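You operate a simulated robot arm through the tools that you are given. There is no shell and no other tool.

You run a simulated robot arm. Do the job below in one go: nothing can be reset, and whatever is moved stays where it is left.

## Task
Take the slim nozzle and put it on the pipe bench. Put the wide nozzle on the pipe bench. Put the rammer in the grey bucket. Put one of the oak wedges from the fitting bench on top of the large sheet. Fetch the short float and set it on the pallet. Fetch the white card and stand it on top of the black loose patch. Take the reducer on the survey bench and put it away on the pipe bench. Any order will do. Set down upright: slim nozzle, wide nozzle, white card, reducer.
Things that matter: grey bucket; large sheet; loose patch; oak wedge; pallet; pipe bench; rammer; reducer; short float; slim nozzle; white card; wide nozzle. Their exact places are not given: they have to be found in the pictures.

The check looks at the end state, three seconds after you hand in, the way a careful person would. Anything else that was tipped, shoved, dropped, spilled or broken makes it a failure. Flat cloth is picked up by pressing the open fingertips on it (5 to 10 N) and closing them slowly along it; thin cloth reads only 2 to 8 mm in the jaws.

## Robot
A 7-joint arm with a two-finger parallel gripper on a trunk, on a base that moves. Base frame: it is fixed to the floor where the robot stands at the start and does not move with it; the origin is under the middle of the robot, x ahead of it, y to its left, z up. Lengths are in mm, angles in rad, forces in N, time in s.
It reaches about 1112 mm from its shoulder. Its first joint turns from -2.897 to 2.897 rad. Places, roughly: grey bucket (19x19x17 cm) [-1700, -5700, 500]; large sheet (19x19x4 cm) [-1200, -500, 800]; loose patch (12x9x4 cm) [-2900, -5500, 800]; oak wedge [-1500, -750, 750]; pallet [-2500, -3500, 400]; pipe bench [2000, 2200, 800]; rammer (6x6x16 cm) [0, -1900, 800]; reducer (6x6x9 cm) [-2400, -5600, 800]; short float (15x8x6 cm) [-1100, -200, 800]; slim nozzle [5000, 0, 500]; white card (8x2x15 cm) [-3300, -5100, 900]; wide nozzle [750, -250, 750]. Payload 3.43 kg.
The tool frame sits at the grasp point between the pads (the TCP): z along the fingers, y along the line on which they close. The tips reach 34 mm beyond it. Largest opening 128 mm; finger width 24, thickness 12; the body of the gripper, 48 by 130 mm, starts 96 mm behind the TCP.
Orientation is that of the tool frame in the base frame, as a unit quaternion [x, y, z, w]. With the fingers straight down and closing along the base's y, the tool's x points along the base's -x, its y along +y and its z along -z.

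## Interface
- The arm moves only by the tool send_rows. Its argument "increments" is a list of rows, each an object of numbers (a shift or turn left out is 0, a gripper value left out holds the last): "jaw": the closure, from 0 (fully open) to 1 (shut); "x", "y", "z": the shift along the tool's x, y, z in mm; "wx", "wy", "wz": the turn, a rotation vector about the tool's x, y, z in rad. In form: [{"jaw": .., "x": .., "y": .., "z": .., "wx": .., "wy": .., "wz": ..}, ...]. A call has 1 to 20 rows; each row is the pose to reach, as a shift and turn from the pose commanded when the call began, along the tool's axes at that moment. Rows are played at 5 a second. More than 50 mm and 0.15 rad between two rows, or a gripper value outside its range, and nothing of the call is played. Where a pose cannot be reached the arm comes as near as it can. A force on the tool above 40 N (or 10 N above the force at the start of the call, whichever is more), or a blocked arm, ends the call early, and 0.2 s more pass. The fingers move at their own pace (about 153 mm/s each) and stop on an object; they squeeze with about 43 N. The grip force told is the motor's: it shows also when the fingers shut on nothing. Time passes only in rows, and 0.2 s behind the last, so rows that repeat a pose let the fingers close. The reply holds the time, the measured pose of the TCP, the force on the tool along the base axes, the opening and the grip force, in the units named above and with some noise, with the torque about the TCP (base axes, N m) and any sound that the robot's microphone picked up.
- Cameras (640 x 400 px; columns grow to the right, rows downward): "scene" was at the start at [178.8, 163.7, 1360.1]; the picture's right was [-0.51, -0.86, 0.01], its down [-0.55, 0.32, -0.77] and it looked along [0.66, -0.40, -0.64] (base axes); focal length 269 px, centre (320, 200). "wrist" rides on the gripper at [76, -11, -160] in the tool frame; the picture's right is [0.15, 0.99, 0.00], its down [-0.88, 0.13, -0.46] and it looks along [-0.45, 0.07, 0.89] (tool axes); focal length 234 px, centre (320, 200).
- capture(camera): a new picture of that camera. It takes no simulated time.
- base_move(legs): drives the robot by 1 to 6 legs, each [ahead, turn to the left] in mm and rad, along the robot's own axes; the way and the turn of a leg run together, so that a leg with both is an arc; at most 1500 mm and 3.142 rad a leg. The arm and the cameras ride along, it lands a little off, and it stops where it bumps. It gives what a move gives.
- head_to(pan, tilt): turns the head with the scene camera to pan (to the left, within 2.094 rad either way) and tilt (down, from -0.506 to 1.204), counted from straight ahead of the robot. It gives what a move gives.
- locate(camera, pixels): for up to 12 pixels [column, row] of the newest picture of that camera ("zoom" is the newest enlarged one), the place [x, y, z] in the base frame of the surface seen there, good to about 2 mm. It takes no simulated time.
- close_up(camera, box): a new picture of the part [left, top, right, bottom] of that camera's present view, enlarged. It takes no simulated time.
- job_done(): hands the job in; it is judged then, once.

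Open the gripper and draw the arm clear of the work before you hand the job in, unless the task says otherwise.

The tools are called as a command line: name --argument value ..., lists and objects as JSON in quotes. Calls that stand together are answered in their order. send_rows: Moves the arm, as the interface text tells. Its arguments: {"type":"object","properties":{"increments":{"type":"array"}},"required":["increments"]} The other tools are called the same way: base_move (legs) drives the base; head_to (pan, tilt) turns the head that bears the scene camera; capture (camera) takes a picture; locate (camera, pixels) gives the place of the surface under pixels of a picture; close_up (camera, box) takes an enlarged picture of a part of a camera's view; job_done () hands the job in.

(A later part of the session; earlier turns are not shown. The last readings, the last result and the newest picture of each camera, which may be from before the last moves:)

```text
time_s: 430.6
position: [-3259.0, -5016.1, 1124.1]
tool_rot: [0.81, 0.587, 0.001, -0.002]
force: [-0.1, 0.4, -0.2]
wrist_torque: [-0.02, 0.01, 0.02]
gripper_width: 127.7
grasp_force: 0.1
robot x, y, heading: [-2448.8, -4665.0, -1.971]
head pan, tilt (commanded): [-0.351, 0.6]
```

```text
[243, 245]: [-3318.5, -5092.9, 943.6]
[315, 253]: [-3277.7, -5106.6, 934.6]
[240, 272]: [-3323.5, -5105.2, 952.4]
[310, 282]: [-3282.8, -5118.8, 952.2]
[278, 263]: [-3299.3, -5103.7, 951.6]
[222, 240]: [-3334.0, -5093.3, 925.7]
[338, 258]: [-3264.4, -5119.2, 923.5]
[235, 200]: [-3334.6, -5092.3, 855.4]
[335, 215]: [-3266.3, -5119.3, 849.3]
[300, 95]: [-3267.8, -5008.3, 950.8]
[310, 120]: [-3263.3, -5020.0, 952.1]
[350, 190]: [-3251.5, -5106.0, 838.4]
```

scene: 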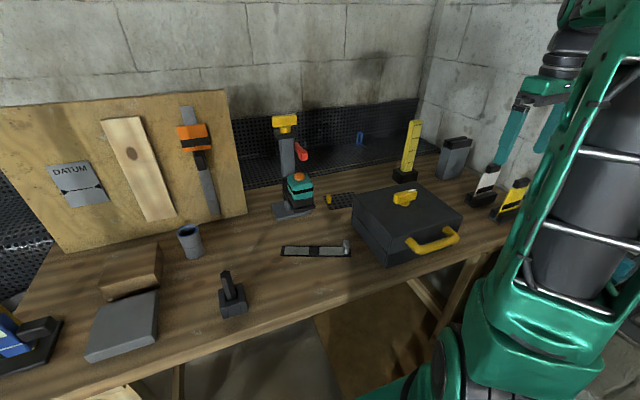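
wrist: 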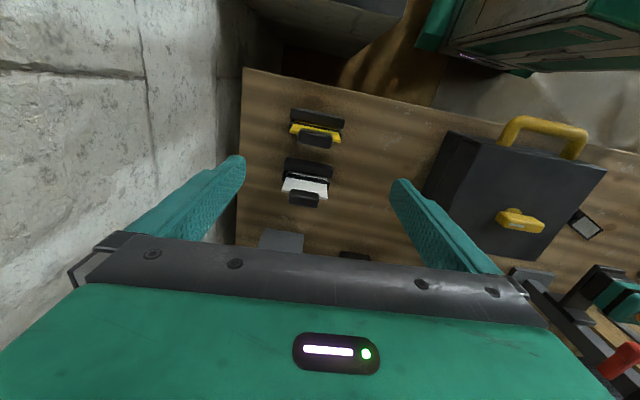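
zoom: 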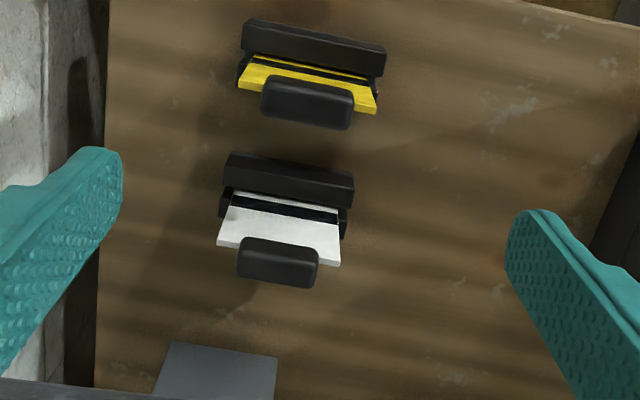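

Card centre is about (-3300,-5106), plane along −0.35 rad, grip top z≈952. I turn the wrist so the fingers close across the card's thickness.

send_rows --increments '[{"wz": -0.14}, {"wz": -0.28}, {"wz": -0.42}, {"wz": -0.56}, {"wz": -0.7}, {"wz": -0.84}, {"wz": -0.98}, {"wz": -1.12}, {"wz": -1.26}, {"wz": -1.4}, {"wz": -1.537}, {"wz": -1.537, "jaw": 0.5}]'

capture --camera "wrist"

```text
time_s: 433.2
position: [-3258.9, -5015.8, 1124.2]
tool_rot: [0.174, 0.985, 0.002, -0.001]
force: [-0.6, 0.3, 0.0]
wrist_torque: [0.03, -0.01, -0.01]
gripper_width: 64.1
grasp_force: 0.0
robot x, y, heading: [-2448.0, -4661.4, -1.966]
head pan, tilt (commanded): [-0.351, 0.6]
```

```text
taken
```

wrist: 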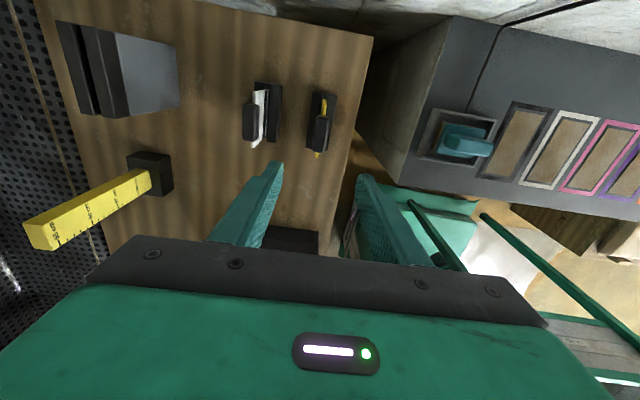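

Good orientation. I move above the card (jaws ~64 mm open), to z≈1005.

send_rows --increments '[{"x": 3, "y": -40}, {"x": 6, "y": -80}, {"x": 8, "y": -98.6}, {"x": 8, "y": -98.6, "z": 40}, {"x": 8, "y": -98.6, "z": 80}, {"x": 8, "y": -98.6, "z": 118}, {"x": 8, "y": -98.6, "z": 118}]'

capture --camera "wrist"

close_up --camera "wrist" --box '[250, 100, 390, 210]'

```text
time_s: 434.8
position: [-3300.8, -5107.2, 1004.6]
tool_rot: [0.174, 0.985, 0.0, -0.001]
force: [0.0, -0.4, -0.5]
wrist_torque: [0.02, 0.03, 0.0]
gripper_width: 64.0
grasp_force: 0.0
robot x, y, heading: [-2446.9, -4661.8, -1.965]
head pan, tilt (commanded): [-0.351, 0.6]
```

```text
taken
```

wrist: 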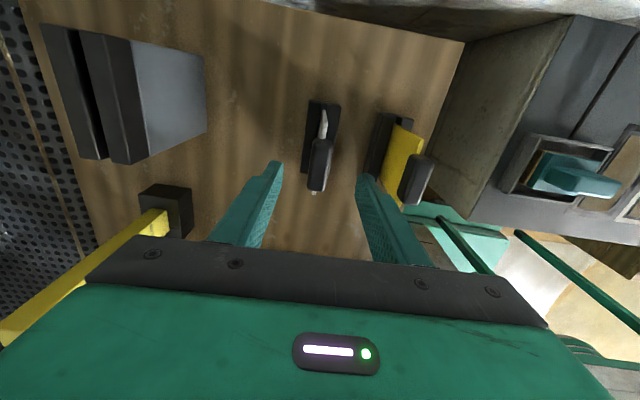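

```text
3.64 times, centred on (320, 155) of wrist
```

zoom: 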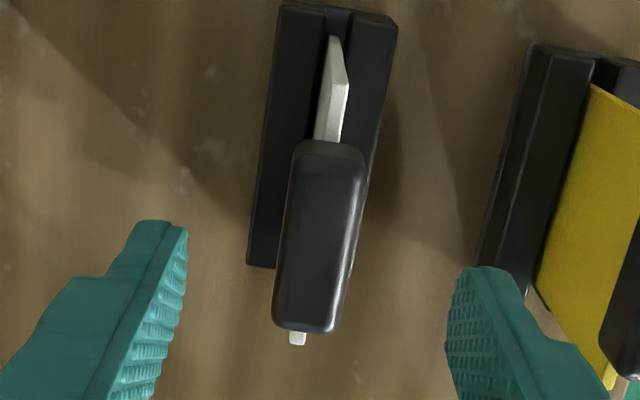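

I verify the grip's centre and yaw once more.

locate --camera "zoom" --pixels '[[300, 165], [355, 170], [283, 310], [335, 315], [315, 240], [318, 160], [300, 338], [335, 60], [330, 120]]'

```text
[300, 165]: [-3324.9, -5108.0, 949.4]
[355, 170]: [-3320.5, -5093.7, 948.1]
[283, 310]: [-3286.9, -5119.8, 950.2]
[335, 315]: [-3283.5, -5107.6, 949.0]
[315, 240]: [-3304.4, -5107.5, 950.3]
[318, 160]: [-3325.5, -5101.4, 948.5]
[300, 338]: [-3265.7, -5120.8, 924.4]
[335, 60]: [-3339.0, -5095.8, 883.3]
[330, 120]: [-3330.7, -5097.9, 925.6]
```

Nearly perfect. I adjust yaw slightly and descend to TCP z≈938, then close on the grip.

send_rows --increments '[{"x": 3, "y": -1, "z": 25, "wz": -0.02}, {"x": 3, "y": -1, "z": 50, "wz": -0.02}, {"x": 3, "y": -1, "z": 66, "wz": -0.02}, {"x": 3, "y": -1, "z": 66, "wz": -0.02}]'

capture --camera "wrist"

close_up --camera "scene" --box '[410, 100, 570, 230]'

```text
time_s: 435.8
position: [-3304.9, -5106.2, 940.3]
tool_rot: [0.163, 0.987, 0.001, -0.001]
force: [-0.7, -0.7, 0.3]
wrist_torque: [0.0, 0.02, 0.0]
gripper_width: 64.1
grasp_force: 0.0
robot x, y, heading: [-2448.3, -4662.7, -1.967]
head pan, tilt (commanded): [-0.351, 0.6]
```

```text
taken
```

wrist: 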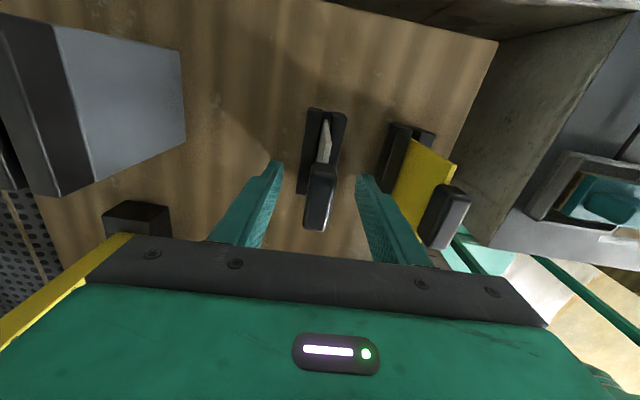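

```text
3.08 times, centred on (490, 165) of scene
```

zoom: 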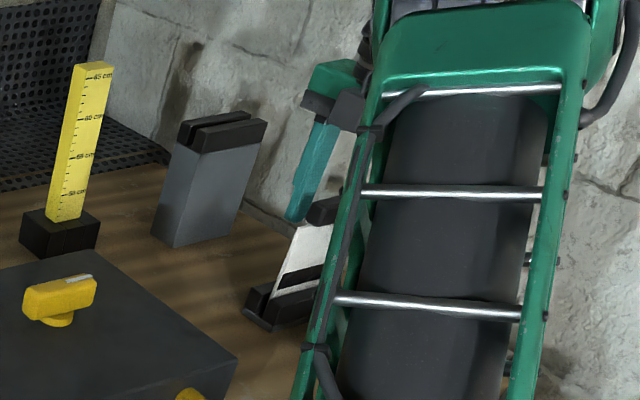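

The grip is centred between the fingers. I close.

send_rows --increments '[{"z": 2, "jaw": 0.65}, {"z": 2, "jaw": 0.8}, {"z": 2, "jaw": 0.9}, {"z": 2, "jaw": 1.0}, {"z": 2, "jaw": 1.0}]'

capture --camera "wrist"

```text
time_s: 437.0
position: [-3304.4, -5107.2, 938.7]
tool_rot: [0.166, 0.986, 0.001, -0.001]
force: [0.0, 0.1, 0.4]
wrist_torque: [0.02, 0.02, 0.0]
gripper_width: 19.1
grasp_force: 42.9
robot x, y, heading: [-2447.7, -4661.7, -1.971]
head pan, tilt (commanded): [-0.351, 0.6]
```

```text
taken
```

wrist: 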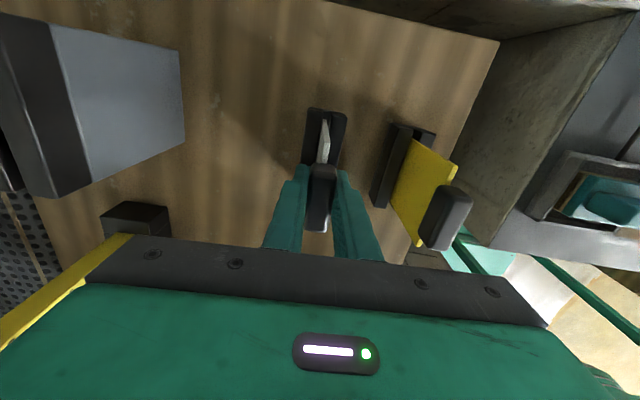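

Gripped at 19 mm. I lift slowly straight up out of the holder, watching the force.

send_rows --increments '[{"z": -5}, {"z": -12}, {"z": -22}, {"z": -35}, {"z": -50}, {"z": -50}]'

capture --camera "wrist"

close_up --camera "scene" --box '[410, 100, 570, 230]'

```text
time_s: 438.4
position: [-3305.2, -5107.9, 988.7]
tool_rot: [0.165, 0.986, 0.0, -0.001]
force: [-1.1, -0.5, -0.4]
wrist_torque: [0.0, 0.0, 0.02]
gripper_width: 19.2
grasp_force: 43.2
robot x, y, heading: [-2448.0, -4662.6, -1.972]
head pan, tilt (commanded): [-0.351, 0.6]
```

```text
taken
```

wrist: 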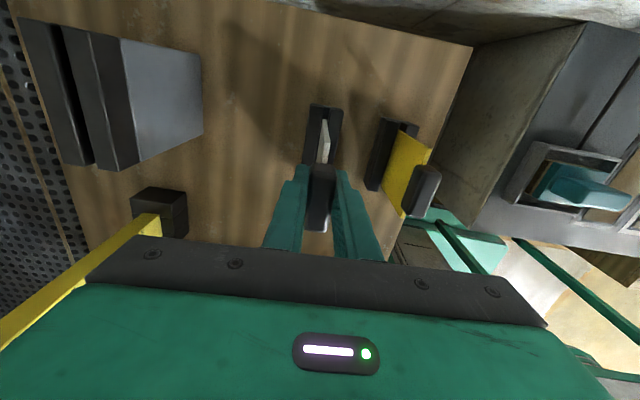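

```text
3.08 times, centred on (490, 165) of scene
```

zoom: 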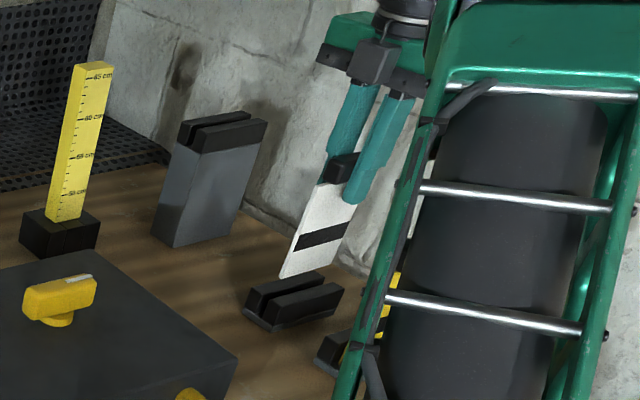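

The card is a plain plate, now out of its holder. I raise it and measure the patch and the laser stand beside it.

send_rows --increments '[{"z": -40}, {"z": -80}, {"z": -120}, {"z": -140}, {"z": -140}]'

capture --camera "scene"

close_up --camera "scene" --box '[270, 110, 400, 230]'

locate --camera "scene" --pixels '[[284, 120], [284, 130], [302, 152], [298, 176], [303, 205], [312, 208], [292, 215], [333, 197], [352, 196], [345, 190], [405, 195], [415, 125]]'

```text
time_s: 439.6
position: [-3307.3, -5107.0, 1129.2]
tool_rot: [0.164, 0.986, 0.001, -0.001]
force: [0.7, -0.4, -0.4]
wrist_torque: [0.02, 0.01, -0.01]
gripper_width: 19.0
grasp_force: 43.3
robot x, y, heading: [-2450.7, -4666.2, -1.971]
head pan, tilt (commanded): [-0.351, 0.6]
```

```text
taken
```

scene: 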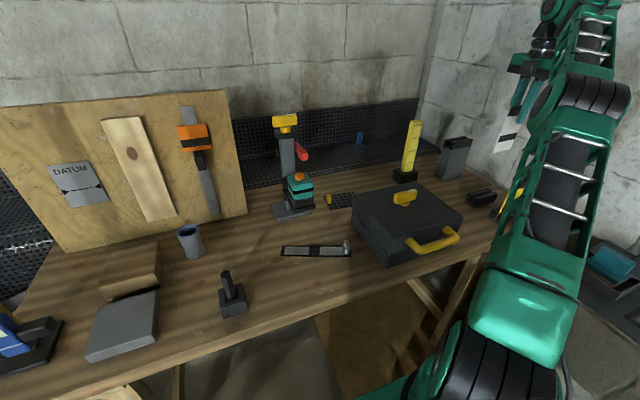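

```text
3.33 times, centred on (335, 170) of scene
```

zoom: 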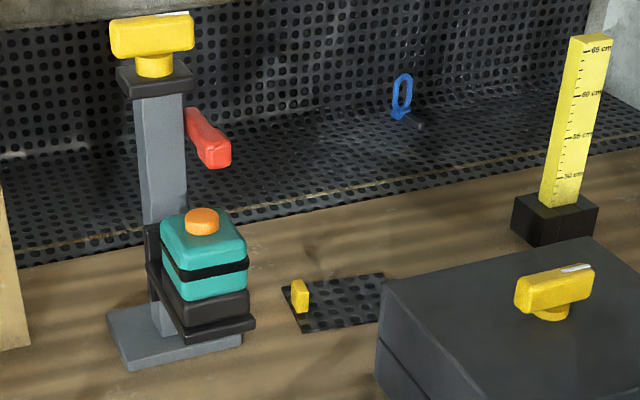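

```text
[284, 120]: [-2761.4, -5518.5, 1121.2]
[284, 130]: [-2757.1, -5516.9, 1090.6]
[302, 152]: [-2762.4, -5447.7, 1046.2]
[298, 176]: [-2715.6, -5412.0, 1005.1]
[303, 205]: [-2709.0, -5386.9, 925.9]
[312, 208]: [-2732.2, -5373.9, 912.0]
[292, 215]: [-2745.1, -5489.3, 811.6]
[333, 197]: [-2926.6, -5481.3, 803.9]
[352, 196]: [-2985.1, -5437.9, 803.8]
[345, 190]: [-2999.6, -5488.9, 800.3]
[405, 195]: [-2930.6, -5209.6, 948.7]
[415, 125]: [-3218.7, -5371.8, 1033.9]
```

I locate the patch's corners, its tab and the case's near corner in the zoom.

locate --camera "zoom" --pixels '[[287, 291], [376, 277], [305, 328], [372, 320], [300, 285], [300, 308], [345, 300], [395, 290], [385, 330], [500, 250], [240, 345], [340, 315]]'

```text
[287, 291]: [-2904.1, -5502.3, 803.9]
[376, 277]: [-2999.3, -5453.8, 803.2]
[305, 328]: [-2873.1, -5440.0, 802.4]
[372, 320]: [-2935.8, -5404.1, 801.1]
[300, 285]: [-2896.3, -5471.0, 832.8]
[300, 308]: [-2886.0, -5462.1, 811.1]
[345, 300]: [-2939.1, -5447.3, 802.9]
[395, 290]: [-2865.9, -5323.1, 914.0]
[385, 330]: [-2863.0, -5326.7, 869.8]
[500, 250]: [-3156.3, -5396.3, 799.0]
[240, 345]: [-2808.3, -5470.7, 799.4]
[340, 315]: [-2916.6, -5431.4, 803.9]
```

The patch spans u −590…−710, v −6118…−6197 with its tab at the left edge; the case lies 100 mm in front of it. I carry the card over the case first, high, then back over the patch.

send_rows --increments '[{"z": -35}, {"x": -45, "y": -3, "z": -40}, {"x": -90, "y": -6, "z": -40}, {"x": -135, "y": -8, "z": -40}, {"x": -180, "y": -11, "z": -40}, {"x": -225, "y": -14, "z": -40}, {"x": -270, "y": -17, "z": -40}, {"x": -315, "y": -20, "z": -40}, {"x": -360, "y": -22, "z": -40}, {"x": -405, "y": -25, "z": -40}, {"x": -450, "y": -28, "z": -40}, {"x": -458, "y": -28, "z": -40}, {"x": -458, "y": -28, "z": -40}]'

capture --camera "wrist"

capture --camera "scene"

```text
time_s: 442.4
position: [-2879.3, -5282.9, 1167.7]
tool_rot: [0.166, 0.986, 0.001, 0.0]
force: [-0.5, -0.1, -0.6]
wrist_torque: [0.01, -0.03, 0.02]
gripper_width: 19.1
grasp_force: 43.2
out of reach, approached as far as the arm can: row 1
robot x, y, heading: [-2449.4, -4664.0, -1.967]
head pan, tilt (commanded): [-0.351, 0.6]
```

```text
taken
```

wrist: 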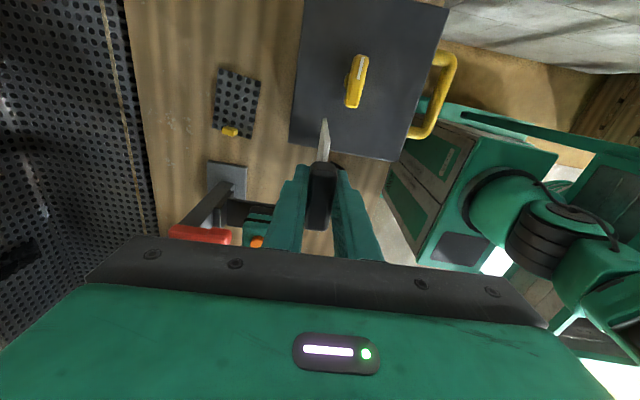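

```text
taken
```

scene: 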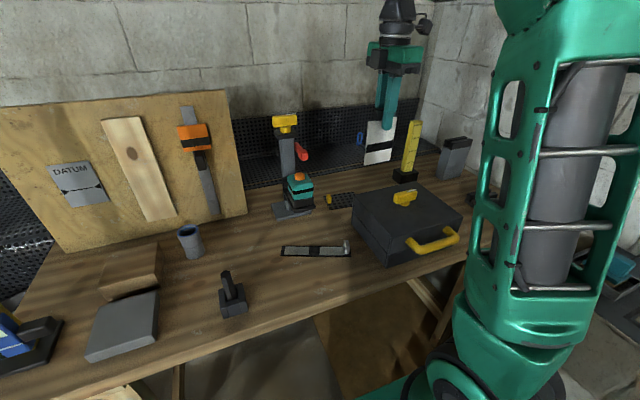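

The wrist camera now sees the patch at (237,102) with its tab. I zoom on it to get precise corners.

close_up --camera "wrist" --box '[180, 50, 300, 160]'

locate --camera "wrist" --pixels '[[222, 69], [259, 80], [251, 135], [215, 124], [237, 100], [230, 131], [236, 118], [200, 235], [230, 185], [255, 215], [290, 140], [300, 5]]'

```text
3.64 times, centred on (240, 105) of wrist
```

zoom: 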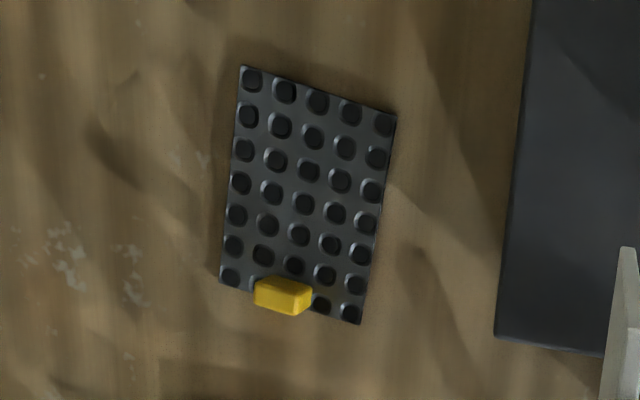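

```text
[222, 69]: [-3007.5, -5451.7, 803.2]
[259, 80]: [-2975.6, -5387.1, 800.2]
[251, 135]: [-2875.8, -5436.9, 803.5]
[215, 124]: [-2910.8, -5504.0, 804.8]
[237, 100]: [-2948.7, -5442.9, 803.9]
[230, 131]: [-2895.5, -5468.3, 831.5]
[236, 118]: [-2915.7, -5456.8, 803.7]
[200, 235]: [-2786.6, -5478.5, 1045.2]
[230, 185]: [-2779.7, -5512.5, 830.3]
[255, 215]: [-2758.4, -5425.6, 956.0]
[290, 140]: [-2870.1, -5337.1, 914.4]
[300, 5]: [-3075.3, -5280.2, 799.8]
```

Patch centre is (-2942,-5445), long axis −0.479 rad, tab at its left end. I move the card above (-2948,-5442) and align it with the patch.

send_rows --increments '[{"x": 3, "y": -43, "wz": 0.04}, {"x": 6, "y": -86, "wz": 0.08}, {"x": 9, "y": -130, "wz": 0.12}, {"x": 12.5, "y": -172.7, "wz": 0.146}, {"x": 12.5, "y": -172.7, "z": 40, "wz": 0.146}, {"x": 12.5, "y": -172.7, "z": 80, "wz": 0.146}, {"x": 12.5, "y": -172.7, "z": 120, "wz": 0.146}, {"x": 12.5, "y": -172.7, "z": 160, "wz": 0.146}, {"x": 12.5, "y": -172.7, "z": 190, "wz": 0.146}, {"x": 12.5, "y": -172.7, "z": 190, "wz": 0.146}]'

capture --camera "wrist"

close_up --camera "scene" --box '[260, 90, 430, 230]'

```text
time_s: 444.6
position: [-2947.5, -5440.2, 973.1]
tool_rot: [0.236, 0.972, 0.0, 0.0]
force: [0.1, -0.2, -0.6]
wrist_torque: [-0.01, 0.02, 0.02]
gripper_width: 19.0
grasp_force: 42.7
robot x, y, heading: [-2451.4, -4663.8, -1.97]
head pan, tilt (commanded): [-0.351, 0.6]
```

```text
taken
```

wrist: 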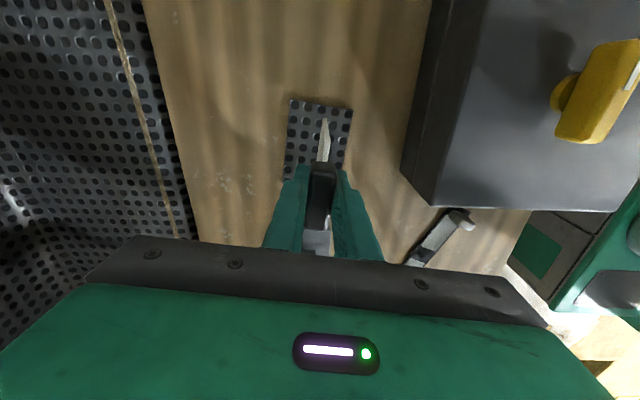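

```text
2.86 times, centred on (345, 160) of scene
```

zoom: 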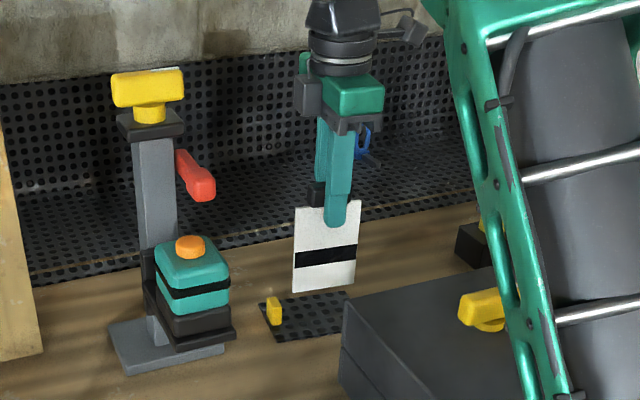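

The card hangs vertical over the patch. I lower to about 5 mm above, then step down gently.

send_rows --increments '[{"z": 10}, {"z": 20}, {"z": 25}, {"z": 25}]'

close_up --camera "scene" --box '[300, 120, 400, 220]'

close_up --camera "wrist" --box '[260, 80, 390, 200]'

```text
time_s: 445.6
position: [-2947.0, -5440.9, 950.2]
tool_rot: [0.236, 0.972, 0.001, -0.001]
force: [0.9, -0.3, -0.5]
wrist_torque: [0.0, 0.03, 0.02]
gripper_width: 19.4
grasp_force: 42.7
robot x, y, heading: [-2447.0, -4662.7, -1.969]
head pan, tilt (commanded): [-0.351, 0.6]
```

```text
4.00 times, centred on (350, 170) of scene
```

zoom: 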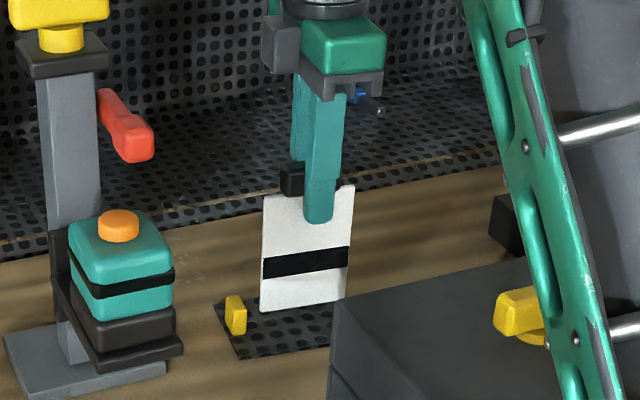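

```text
3.33 times, centred on (325, 140) of wrist
```

zoom: 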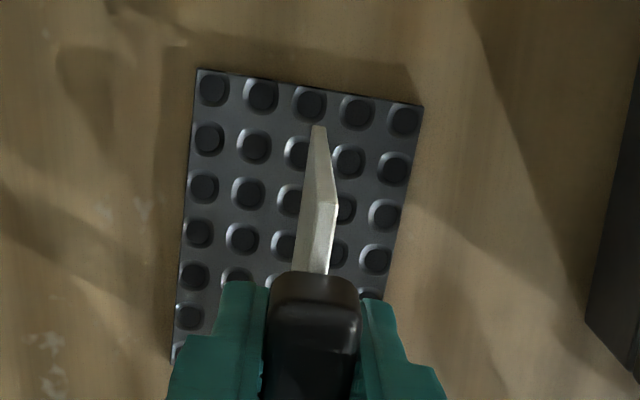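

The card will land inside the patch outline. I step down to contact.

send_rows --increments '[{"z": 2}, {"z": 4}, {"z": 4}]'

send_rows --increments '[{"z": 1}, {"z": 2}, {"z": 2}]'

```text
time_s: 446.4
position: [-2949.2, -5441.1, 947.1]
tool_rot: [0.236, 0.972, 0.0, 0.0]
force: [0.4, -0.6, -0.3]
wrist_torque: [-0.02, -0.02, 0.03]
gripper_width: 19.0
grasp_force: 43.1
robot x, y, heading: [-2448.9, -4662.4, -1.967]
head pan, tilt (commanded): [-0.351, 0.6]
```

```text
time_s: 447.2
position: [-2947.4, -5440.6, 945.1]
tool_rot: [0.236, 0.972, 0.0, -0.001]
force: [-1.5, 0.5, -0.7]
wrist_torque: [-0.03, 0.04, 0.03]
gripper_width: 19.2
grasp_force: 43.3
robot x, y, heading: [-2452.3, -4661.7, -1.969]
head pan, tilt (commanded): [-0.351, 0.6]
```

Still free at 945; I go 1 mm at a time.

send_rows --increments '[{"z": 1}, {"z": 1}]'

send_rows --increments '[{"z": 1}, {"z": 1}]'

```text
time_s: 447.8
position: [-2947.6, -5441.1, 944.6]
tool_rot: [0.236, 0.972, 0.001, 0.0]
force: [0.4, -0.1, -0.4]
wrist_torque: [-0.01, 0.0, 0.0]
gripper_width: 19.0
grasp_force: 43.3
robot x, y, heading: [-2446.8, -4665.3, -1.964]
head pan, tilt (commanded): [-0.351, 0.6]
```

```text
time_s: 448.4
position: [-2947.1, -5440.2, 942.4]
tool_rot: [0.236, 0.972, 0.0, -0.001]
force: [0.4, 0.6, -0.5]
wrist_torque: [0.02, -0.04, 0.02]
gripper_width: 19.0
grasp_force: 42.6
robot x, y, heading: [-2449.5, -4663.0, -1.972]
head pan, tilt (commanded): [-0.351, 0.6]
```

send_rows --increments '[{"z": 0.7}, {"z": 0.7}]'

```text
time_s: 449.0
position: [-2947.8, -5440.4, 942.2]
tool_rot: [0.235, 0.972, 0.001, -0.002]
force: [0.9, 0.3, -1.0]
wrist_torque: [0.0, -0.04, 0.02]
gripper_width: 19.2
grasp_force: 42.8
robot x, y, heading: [-2447.4, -4662.4, -1.966]
head pan, tilt (commanded): [-0.351, 0.6]
```

send_rows --increments '[{"z": 0.7}, {"z": 0.7}]'

```text
time_s: 449.6
position: [-2947.7, -5440.4, 941.0]
tool_rot: [0.236, 0.972, 0.0, -0.001]
force: [0.9, -0.1, 0.5]
wrist_torque: [0.01, -0.01, 0.0]
gripper_width: 19.1
grasp_force: 43.0
robot x, y, heading: [-2449.7, -4663.0, -1.97]
head pan, tilt (commanded): [-0.351, 0.6]
```

Perhaps just touching; one more small step.

send_rows --increments '[{"z": 0.6}, {"z": 0.6}]'

```text
time_s: 450.2
position: [-2948.6, -5440.8, 940.4]
tool_rot: [0.236, 0.972, -0.001, -0.001]
force: [-0.4, 0.1, -0.2]
wrist_torque: [0.03, 0.01, 0.0]
gripper_width: 19.2
grasp_force: 42.5
robot x, y, heading: [-2449.3, -4664.3, -1.966]
head pan, tilt (commanded): [-0.351, 0.6]
```

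send_rows --increments '[{"z": 0.7}, {"z": 0.7}]'

```text
time_s: 450.8
position: [-2947.8, -5440.5, 941.5]
tool_rot: [0.236, 0.972, 0.0, -0.001]
force: [-0.2, 0.2, -0.8]
wrist_torque: [0.0, 0.01, -0.02]
gripper_width: 19.2
grasp_force: 43.2
robot x, y, heading: [-2448.3, -4663.0, -1.97]
head pan, tilt (commanded): [-0.351, 0.6]
```

send_rows --increments '[{"z": 0.8}, {"z": 0.8}]'

```text
time_s: 451.4
position: [-2948.1, -5441.5, 939.9]
tool_rot: [0.235, 0.972, -0.001, -0.002]
force: [-0.5, 0.8, -1.3]
wrist_torque: [-0.01, 0.01, 0.03]
gripper_width: 19.3
grasp_force: 42.6
robot x, y, heading: [-2448.3, -4663.5, -1.973]
head pan, tilt (commanded): [-0.351, 0.6]
```

No contact yet; I continue and look at the gap.

send_rows --increments '[{"z": 0.8}, {"z": 0.8}]'

close_up --camera "scene" --box '[310, 150, 370, 215]'

```text
time_s: 452.0
position: [-2947.6, -5440.3, 937.8]
tool_rot: [0.236, 0.972, 0.0, -0.001]
force: [0.2, -0.8, -0.9]
wrist_torque: [0.0, 0.03, 0.01]
gripper_width: 18.9
grasp_force: 42.9
robot x, y, heading: [-2447.2, -4667.6, -1.964]
head pan, tilt (commanded): [-0.351, 0.6]
```

```text
6.15 times, centred on (340, 182) of scene
```

zoom: 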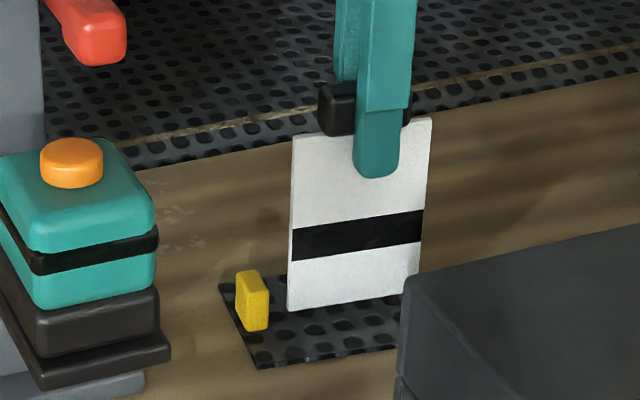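

send_rows --increments '[{"z": 0.8}, {"z": 0.8}]'

```text
time_s: 452.6
position: [-2947.2, -5440.4, 937.6]
tool_rot: [0.236, 0.972, 0.0, -0.001]
force: [-0.5, 0.9, -1.0]
wrist_torque: [-0.01, 0.0, -0.03]
gripper_width: 19.0
grasp_force: 43.0
robot x, y, heading: [-2446.2, -4666.9, -1.965]
head pan, tilt (commanded): [-0.351, 0.6]
```

send_rows --increments '[{"z": 0.8}, {"z": 0.8}]'

```text
time_s: 453.2
position: [-2947.2, -5440.1, 937.6]
tool_rot: [0.236, 0.972, 0.001, -0.001]
force: [-0.3, 0.2, 0.3]
wrist_torque: [-0.01, -0.01, -0.01]
gripper_width: 19.0
grasp_force: 43.2
robot x, y, heading: [-2447.6, -4667.7, -1.969]
head pan, tilt (commanded): [-0.351, 0.6]
```

The force shifted slightly; one more half-millimetre to confirm contact.

send_rows --increments '[{"z": 0.6}, {"z": 0.6}]'

```text
time_s: 453.8
position: [-2948.4, -5440.5, 937.8]
tool_rot: [0.237, 0.972, 0.001, -0.001]
force: [-0.1, -0.3, -0.5]
wrist_torque: [-0.03, -0.02, 0.03]
gripper_width: 19.0
grasp_force: 42.3
robot x, y, heading: [-2448.9, -4666.2, -1.971]
head pan, tilt (commanded): [-0.351, 0.6]
```

send_rows --increments '[{"z": 0.7}, {"z": 0.7}]'

```text
time_s: 454.4
position: [-2947.9, -5441.7, 935.2]
tool_rot: [0.236, 0.972, 0.001, -0.001]
force: [-0.4, 0.1, -0.8]
wrist_torque: [0.01, -0.03, -0.02]
gripper_width: 18.8
grasp_force: 43.5
robot x, y, heading: [-2445.5, -4661.5, -1.969]
head pan, tilt (commanded): [-0.351, 0.6]
```

send_rows --increments '[{"z": 0.8}, {"z": 0.8}]'

```text
time_s: 455.0
position: [-2949.0, -5440.9, 934.3]
tool_rot: [0.236, 0.972, 0.0, -0.001]
force: [0.5, 0.2, -0.6]
wrist_torque: [0.0, 0.03, 0.01]
gripper_width: 19.3
grasp_force: 42.9
robot x, y, heading: [-2450.0, -4664.7, -1.968]
head pan, tilt (commanded): [-0.351, 0.6]
```

send_rows --increments '[{"z": 0.8}, {"z": 0.8}]'

```text
time_s: 455.6
position: [-2947.8, -5441.2, 932.7]
tool_rot: [0.236, 0.972, 0.0, -0.001]
force: [0.5, -0.1, -0.4]
wrist_torque: [0.02, -0.03, 0.02]
gripper_width: 18.8
grasp_force: 42.7
robot x, y, heading: [-2447.2, -4664.9, -1.973]
head pan, tilt (commanded): [-0.351, 0.6]
```

I check the gap between card and patch from the scene before going lower.

close_up --camera "scene" --box '[315, 170, 365, 215]'

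locate --camera "zoom" --pixels '[[270, 305], [330, 295], [385, 285], [290, 320], [350, 310], [270, 280], [380, 265]]'

```text
8.89 times, centred on (340, 192) of scene
```

zoom: 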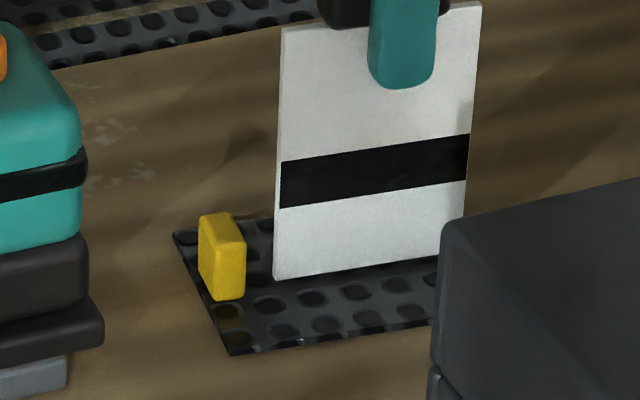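

```text
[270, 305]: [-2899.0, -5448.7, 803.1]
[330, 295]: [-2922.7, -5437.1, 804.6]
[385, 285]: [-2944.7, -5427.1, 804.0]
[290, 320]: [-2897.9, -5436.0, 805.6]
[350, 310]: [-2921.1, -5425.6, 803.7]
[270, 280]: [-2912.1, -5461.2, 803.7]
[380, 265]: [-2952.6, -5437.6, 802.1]
```

locate --camera "zoom" --pixels '[[290, 272], [340, 266], [400, 258], [430, 254], [290, 279], [340, 273], [400, 265], [345, 220]]'

```text
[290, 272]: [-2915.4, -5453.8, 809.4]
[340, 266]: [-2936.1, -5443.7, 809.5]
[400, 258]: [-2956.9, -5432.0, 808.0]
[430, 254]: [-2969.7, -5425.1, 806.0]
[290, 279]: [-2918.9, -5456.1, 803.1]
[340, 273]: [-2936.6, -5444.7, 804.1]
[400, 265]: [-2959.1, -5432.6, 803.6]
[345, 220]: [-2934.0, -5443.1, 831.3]
```

The card's bottom edge is within about 2 mm of the patch. I continue in half-millimetre steps.

send_rows --increments '[{"z": 0.7}, {"z": 0.7}]'

```text
time_s: 456.2
position: [-2948.1, -5440.6, 935.0]
tool_rot: [0.236, 0.972, 0.001, -0.001]
force: [0.0, -0.9, -0.8]
wrist_torque: [-0.03, -0.01, 0.0]
gripper_width: 19.1
grasp_force: 43.3
robot x, y, heading: [-2449.0, -4664.2, -1.966]
head pan, tilt (commanded): [-0.351, 0.6]
```

send_rows --increments '[{"z": 0.7}, {"z": 0.7}]'

```text
time_s: 456.8
position: [-2946.8, -5440.5, 933.2]
tool_rot: [0.236, 0.972, -0.001, -0.001]
force: [0.7, 0.1, -0.3]
wrist_torque: [0.01, -0.03, 0.03]
gripper_width: 19.0
grasp_force: 42.7
robot x, y, heading: [-2449.7, -4661.6, -1.967]
head pan, tilt (commanded): [-0.351, 0.6]
```

send_rows --increments '[{"z": 0.7}, {"z": 0.7}]'

```text
time_s: 457.4
position: [-2947.8, -5440.3, 932.6]
tool_rot: [0.236, 0.972, 0.0, -0.001]
force: [0.3, 0.0, -1.0]
wrist_torque: [-0.01, 0.0, -0.01]
gripper_width: 19.0
grasp_force: 42.4
robot x, y, heading: [-2453.0, -4662.1, -1.964]
head pan, tilt (commanded): [-0.351, 0.6]
```

send_rows --increments '[{"z": 0.8}, {"z": 0.8}]'

```text
time_s: 458.0
position: [-2948.4, -5441.6, 931.1]
tool_rot: [0.236, 0.972, -0.001, -0.001]
force: [0.4, 0.7, 4.8]
wrist_torque: [-0.08, -0.17, 0.01]
gripper_width: 19.1
grasp_force: 42.6
robot x, y, heading: [-2448.1, -4662.6, -1.962]
head pan, tilt (commanded): [-0.351, 0.6]
```

Contact at ~5 N, first at the tab-side end. I press half a millimetre more to seat the edge.

send_rows --increments '[{"z": 0.5}, {"z": 0.5}]'

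```text
time_s: 458.6
position: [-2946.8, -5441.5, 931.4]
tool_rot: [0.236, 0.972, 0.0, -0.001]
force: [-0.5, 0.0, 9.0]
wrist_torque: [-0.17, -0.24, 0.01]
gripper_width: 19.1
grasp_force: 42.9
robot x, y, heading: [-2448.1, -4656.9, -1.966]
head pan, tilt (commanded): [-0.351, 0.6]
```

The card is vertical in the leaning direction (torque near zero about its long axis). I ease off a little and open very slowly.

send_rows --increments '[{"z": -0.4}, {"z": -0.4, "jaw": 0.848}, {"z": -0.4, "jaw": 0.842}, {"z": -0.4, "jaw": 0.836}, {"z": -0.4, "jaw": 0.83}, {"z": -0.4, "jaw": 0.82}, {"z": -0.4, "jaw": 0.81}, {"z": -0.4, "jaw": 0.8}]'

close_up --camera "wrist" --box '[260, 80, 390, 240]'

close_up --camera "scene" --box '[310, 130, 380, 215]'

```text
time_s: 460.4
position: [-2947.7, -5441.5, 931.7]
tool_rot: [0.237, 0.972, 0.0, -0.001]
force: [-0.2, 0.5, -0.2]
wrist_torque: [-0.02, 0.01, 0.03]
gripper_width: 25.4
grasp_force: 0.1
robot x, y, heading: [-2446.5, -4663.9, -1.97]
head pan, tilt (commanded): [-0.351, 0.6]
```

```text
2.50 times, centred on (325, 160) of wrist
```

zoom: 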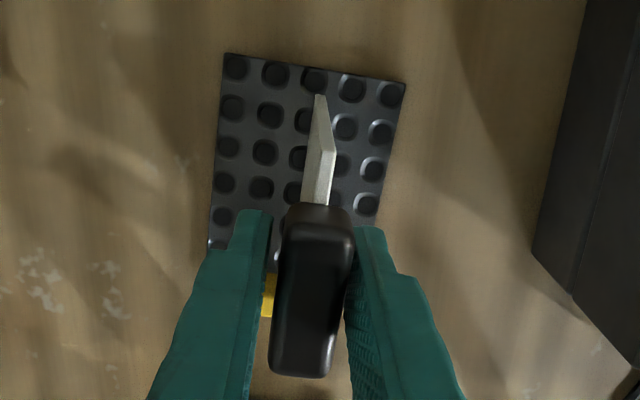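

```text
4.71 times, centred on (345, 172) of scene
```

zoom: 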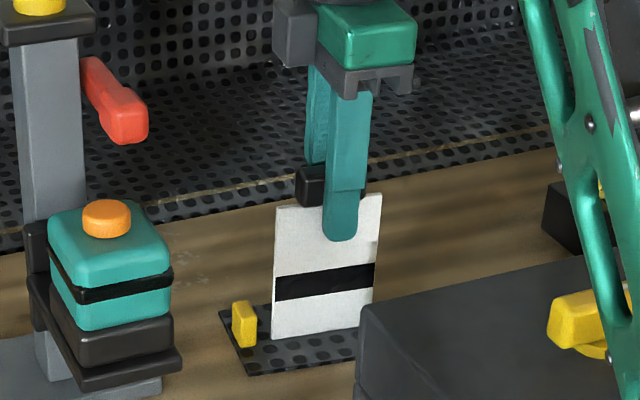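

I look closely at the gaps between grip and fingers to see whether the card stands by itself.

send_rows --increments '[{}, {}, {}]'

close_up --camera "wrist" --box '[280, 150, 370, 240]'

close_up --camera "scene" --box '[320, 150, 370, 210]'

```text
time_s: 461.2
position: [-2947.3, -5439.8, 930.3]
tool_rot: [0.235, 0.972, 0.0, 0.0]
force: [0.2, -0.2, 0.8]
wrist_torque: [-0.02, 0.0, 0.0]
gripper_width: 25.7
grasp_force: 0.0
robot x, y, heading: [-2445.8, -4662.7, -1.968]
head pan, tilt (commanded): [-0.351, 0.6]
```

```text
4.44 times, centred on (325, 195) of wrist
```

zoom: 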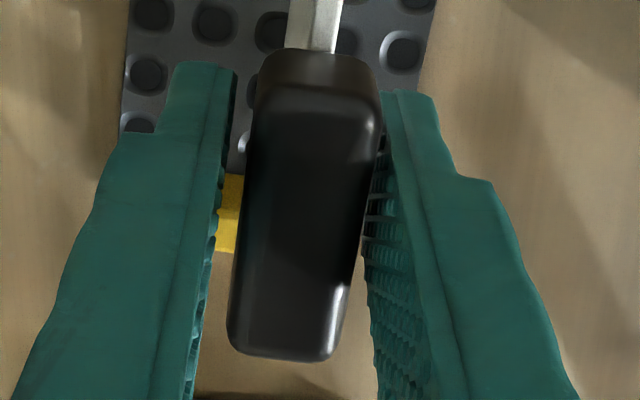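

```text
6.67 times, centred on (345, 180) of scene
```

zoom: 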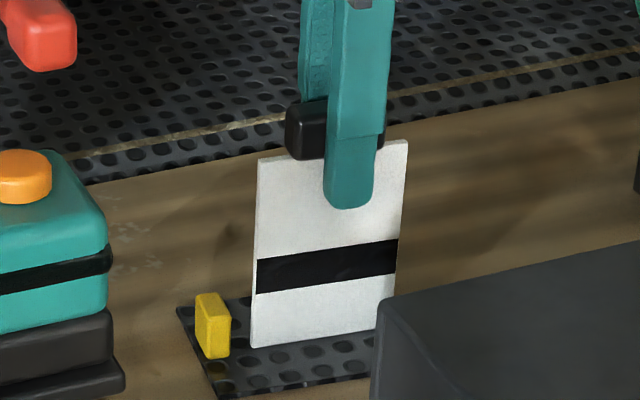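

Both sides show a gap. I open a little more and check that the card doesn't follow a finger.

send_rows --increments '[{"jaw": 0.78}, {"jaw": 0.76}, {"jaw": 0.74}, {"jaw": 0.74}]'

close_up --camera "wrist" --box '[280, 150, 370, 240]'

```text
time_s: 462.2
position: [-2946.7, -5441.3, 931.7]
tool_rot: [0.236, 0.972, 0.0, -0.001]
force: [0.6, 0.1, -0.6]
wrist_torque: [-0.02, 0.04, 0.01]
gripper_width: 33.3
grasp_force: 0.0
robot x, y, heading: [-2445.3, -4661.3, -1.968]
head pan, tilt (commanded): [-0.351, 0.6]
```

```text
4.44 times, centred on (325, 195) of wrist
```

zoom: 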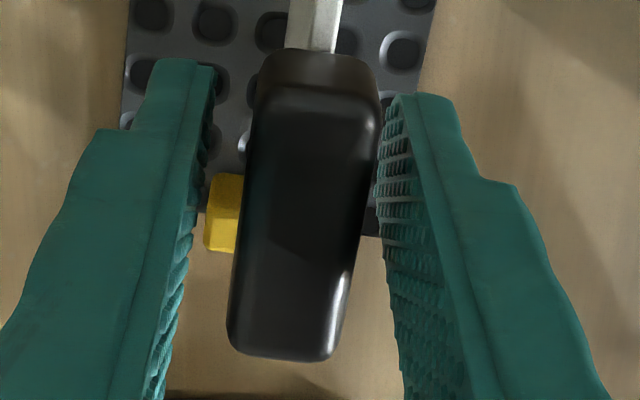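

The grip stayed exactly where it was, so the card stands free. I open further and rise straight up.

send_rows --increments '[{"jaw": 0.68}, {"jaw": 0.6}, {"jaw": 0.55}, {"jaw": 0.55}, {"z": -12}, {"z": -30}, {"z": -60}, {"z": -100}, {"z": -145}, {"z": -190}, {"z": -230}, {"z": -230}]'

capture --camera "wrist"

close_up --camera "scene" --box '[310, 130, 380, 215]'

```text
time_s: 464.8
position: [-2945.8, -5440.6, 1161.7]
tool_rot: [0.236, 0.972, 0.001, -0.001]
force: [-0.6, -0.5, 0.0]
wrist_torque: [0.0, 0.0, 0.01]
gripper_width: 57.8
grasp_force: 0.0
robot x, y, heading: [-2447.2, -4664.8, -1.97]
head pan, tilt (commanded): [-0.351, 0.6]
```

```text
taken
```

wrist: 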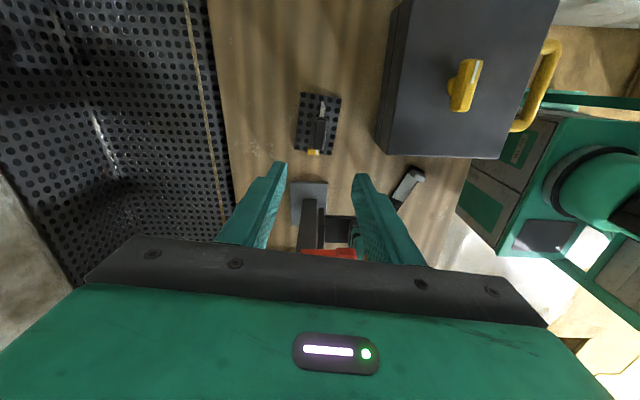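

```text
4.71 times, centred on (345, 172) of scene
```

zoom: 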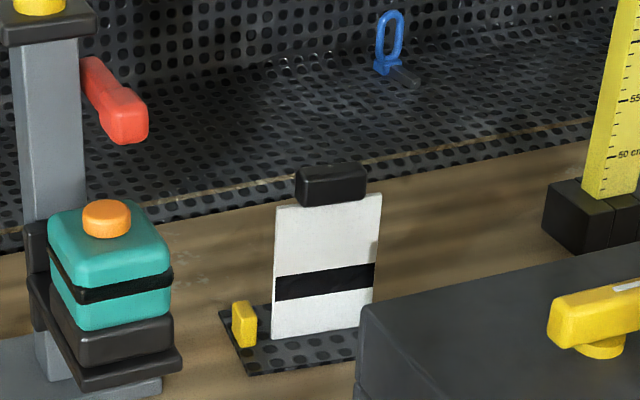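

The white card stands upright on the patch. Now the reducer: I move the arm back and across, clear of the laser stand, to hover over it.

send_rows --increments '[{"x": 4, "y": 45}, {"x": 8, "y": 90}, {"x": 12, "y": 135}, {"x": 17, "y": 180}, {"x": -20, "y": 199}, {"x": -65, "y": 196}, {"x": -110, "y": 192}, {"x": -155, "y": 188}, {"x": -200, "y": 184}, {"x": -245, "y": 180}, {"x": -290, "y": 176}, {"x": -335, "y": 172}, {"x": -380, "y": 168}, {"x": -425, "y": 164}, {"x": -470, "y": 160}, {"x": -511, "y": 155}, {"x": -511, "y": 155}]'

capture --camera "wrist"

capture --camera "scene"

```text
time_s: 468.4
position: [-2424.3, -5539.8, 1161.2]
tool_rot: [0.237, 0.972, 0.002, -0.001]
force: [0.7, 0.2, 0.0]
wrist_torque: [0.02, 0.0, -0.01]
gripper_width: 57.5
grasp_force: 0.0
robot x, y, heading: [-2448.5, -4663.9, -1.966]
head pan, tilt (commanded): [-0.351, 0.6]
```

```text
taken
```

wrist: 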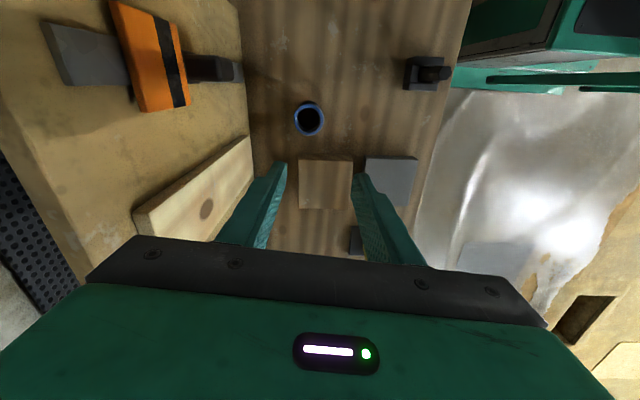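

```text
taken
```

scene: 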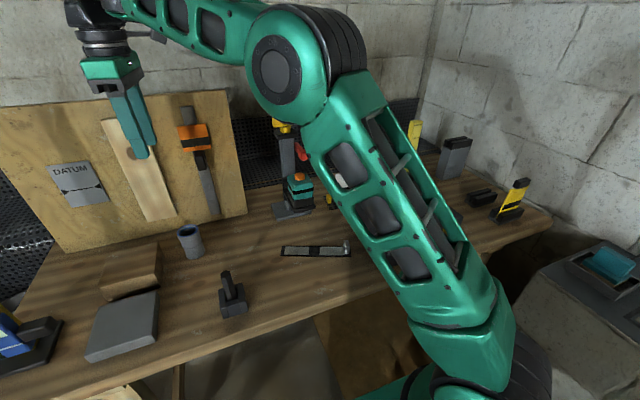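

The reducer (grey tube with a blue rim) is at wrist (309,119) and scene (190,240). I zoom and measure it and the board behind.

close_up --camera "wrist" --box '[250, 70, 370, 170]'

close_up --camera "scene" --box '[150, 200, 240, 280]'

locate --camera "wrist" --pixels '[[309, 103], [309, 134], [294, 119], [324, 119], [309, 119], [250, 119], [258, 140], [325, 165], [300, 165], [405, 85]]'

locate --camera "scene" --pixels '[[190, 228], [180, 233], [200, 230], [190, 245], [192, 258], [185, 255], [200, 253], [205, 222], [170, 225]]'

```text
4.00 times, centred on (310, 120) of wrist
```

zoom: 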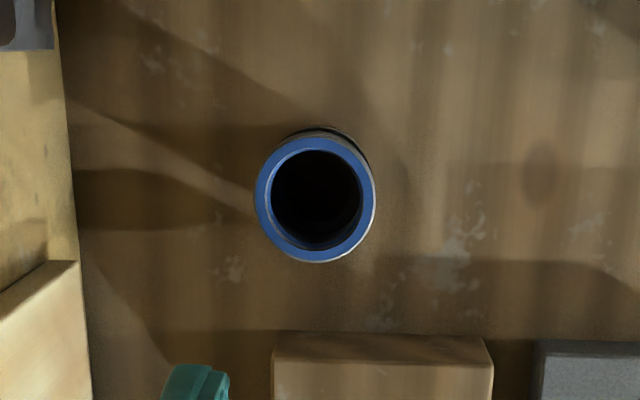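

```text
5.00 times, centred on (195, 240) of scene
```

zoom: 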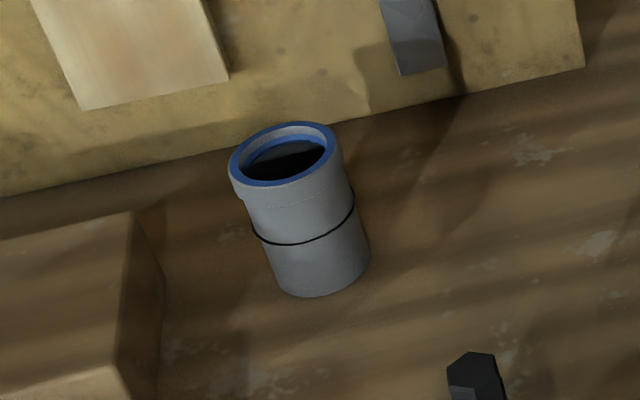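

```text
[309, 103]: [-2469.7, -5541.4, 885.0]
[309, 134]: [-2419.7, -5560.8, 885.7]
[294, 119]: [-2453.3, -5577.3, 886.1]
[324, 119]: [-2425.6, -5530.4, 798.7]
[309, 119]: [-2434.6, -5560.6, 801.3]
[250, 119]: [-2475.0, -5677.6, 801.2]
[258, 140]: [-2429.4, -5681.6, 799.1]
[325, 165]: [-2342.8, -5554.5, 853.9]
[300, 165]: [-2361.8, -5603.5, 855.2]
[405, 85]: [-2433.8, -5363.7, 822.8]
```

```text
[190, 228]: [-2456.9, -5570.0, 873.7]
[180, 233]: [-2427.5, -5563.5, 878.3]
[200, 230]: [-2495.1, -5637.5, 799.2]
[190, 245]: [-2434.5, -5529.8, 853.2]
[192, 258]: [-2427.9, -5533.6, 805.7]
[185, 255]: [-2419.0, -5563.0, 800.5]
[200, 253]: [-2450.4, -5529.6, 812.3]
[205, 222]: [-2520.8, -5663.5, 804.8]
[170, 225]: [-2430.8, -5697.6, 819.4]
```

Reducer centre is about (-2444.5,-5551), radius ~28, rim z≈886. I position above it with jaws at ~90 mm and descend to z≈925.

send_rows --increments '[{"x": 6, "y": -10, "z": 30, "jaw": 0.3}, {"x": 12.8, "y": -19.3, "z": 70}, {"x": 12.8, "y": -19.3, "z": 115}, {"x": 12.8, "y": -19.3, "z": 160}, {"x": 12.8, "y": -19.3, "z": 205}, {"x": 12.8, "y": -19.3, "z": 236}, {"x": 12.8, "y": -19.3, "z": 236}]'

capture --camera "wrist"

close_up --camera "scene" --box '[120, 150, 280, 290]'

```text
time_s: 470.0
position: [-2443.5, -5549.1, 923.9]
tool_rot: [0.237, 0.972, 0.0, -0.001]
force: [0.9, 0.3, 0.2]
wrist_torque: [0.0, 0.01, 0.03]
gripper_width: 89.4
grasp_force: 0.0
robot x, y, heading: [-2449.4, -4662.5, -1.965]
head pan, tilt (commanded): [-0.351, 0.6]
```

```text
taken
```

wrist: 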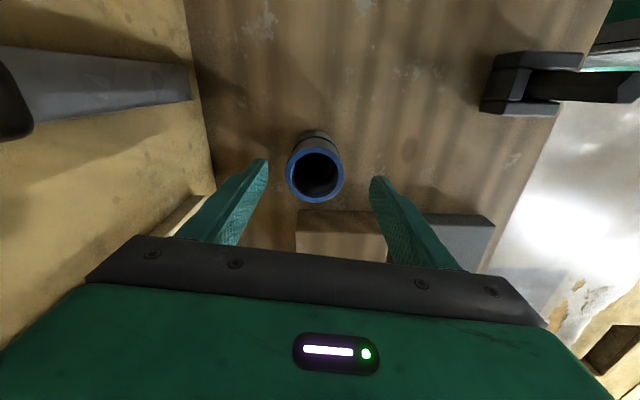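

```text
2.86 times, centred on (200, 220) of scene
```

zoom: 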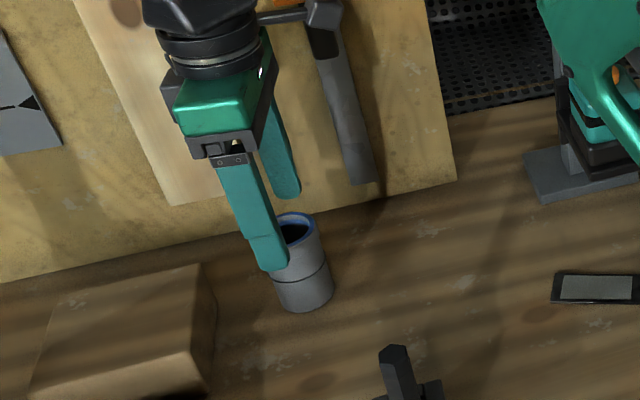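

Centred. I lower to z≈865 and close on the body.

send_rows --increments '[{"z": 25}, {"z": 45}, {"z": 59}, {"z": 59}, {"z": 59, "jaw": 0.42}, {"z": 59, "jaw": 0.52}, {"z": 59, "jaw": 1.0}, {"z": 59, "jaw": 1.0}]'

capture --camera "wrist"

```text
time_s: 471.8
position: [-2443.9, -5548.6, 863.7]
tool_rot: [0.236, 0.972, 0.002, -0.002]
force: [0.4, 0.5, -0.7]
wrist_torque: [0.0, -0.02, 0.0]
gripper_width: 51.9
grasp_force: 42.8
robot x, y, heading: [-2446.6, -4662.1, -1.969]
head pan, tilt (commanded): [-0.351, 0.6]
```

```text
taken
```

wrist: 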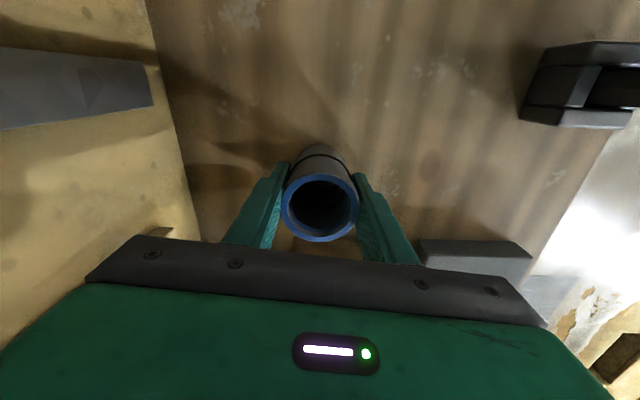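

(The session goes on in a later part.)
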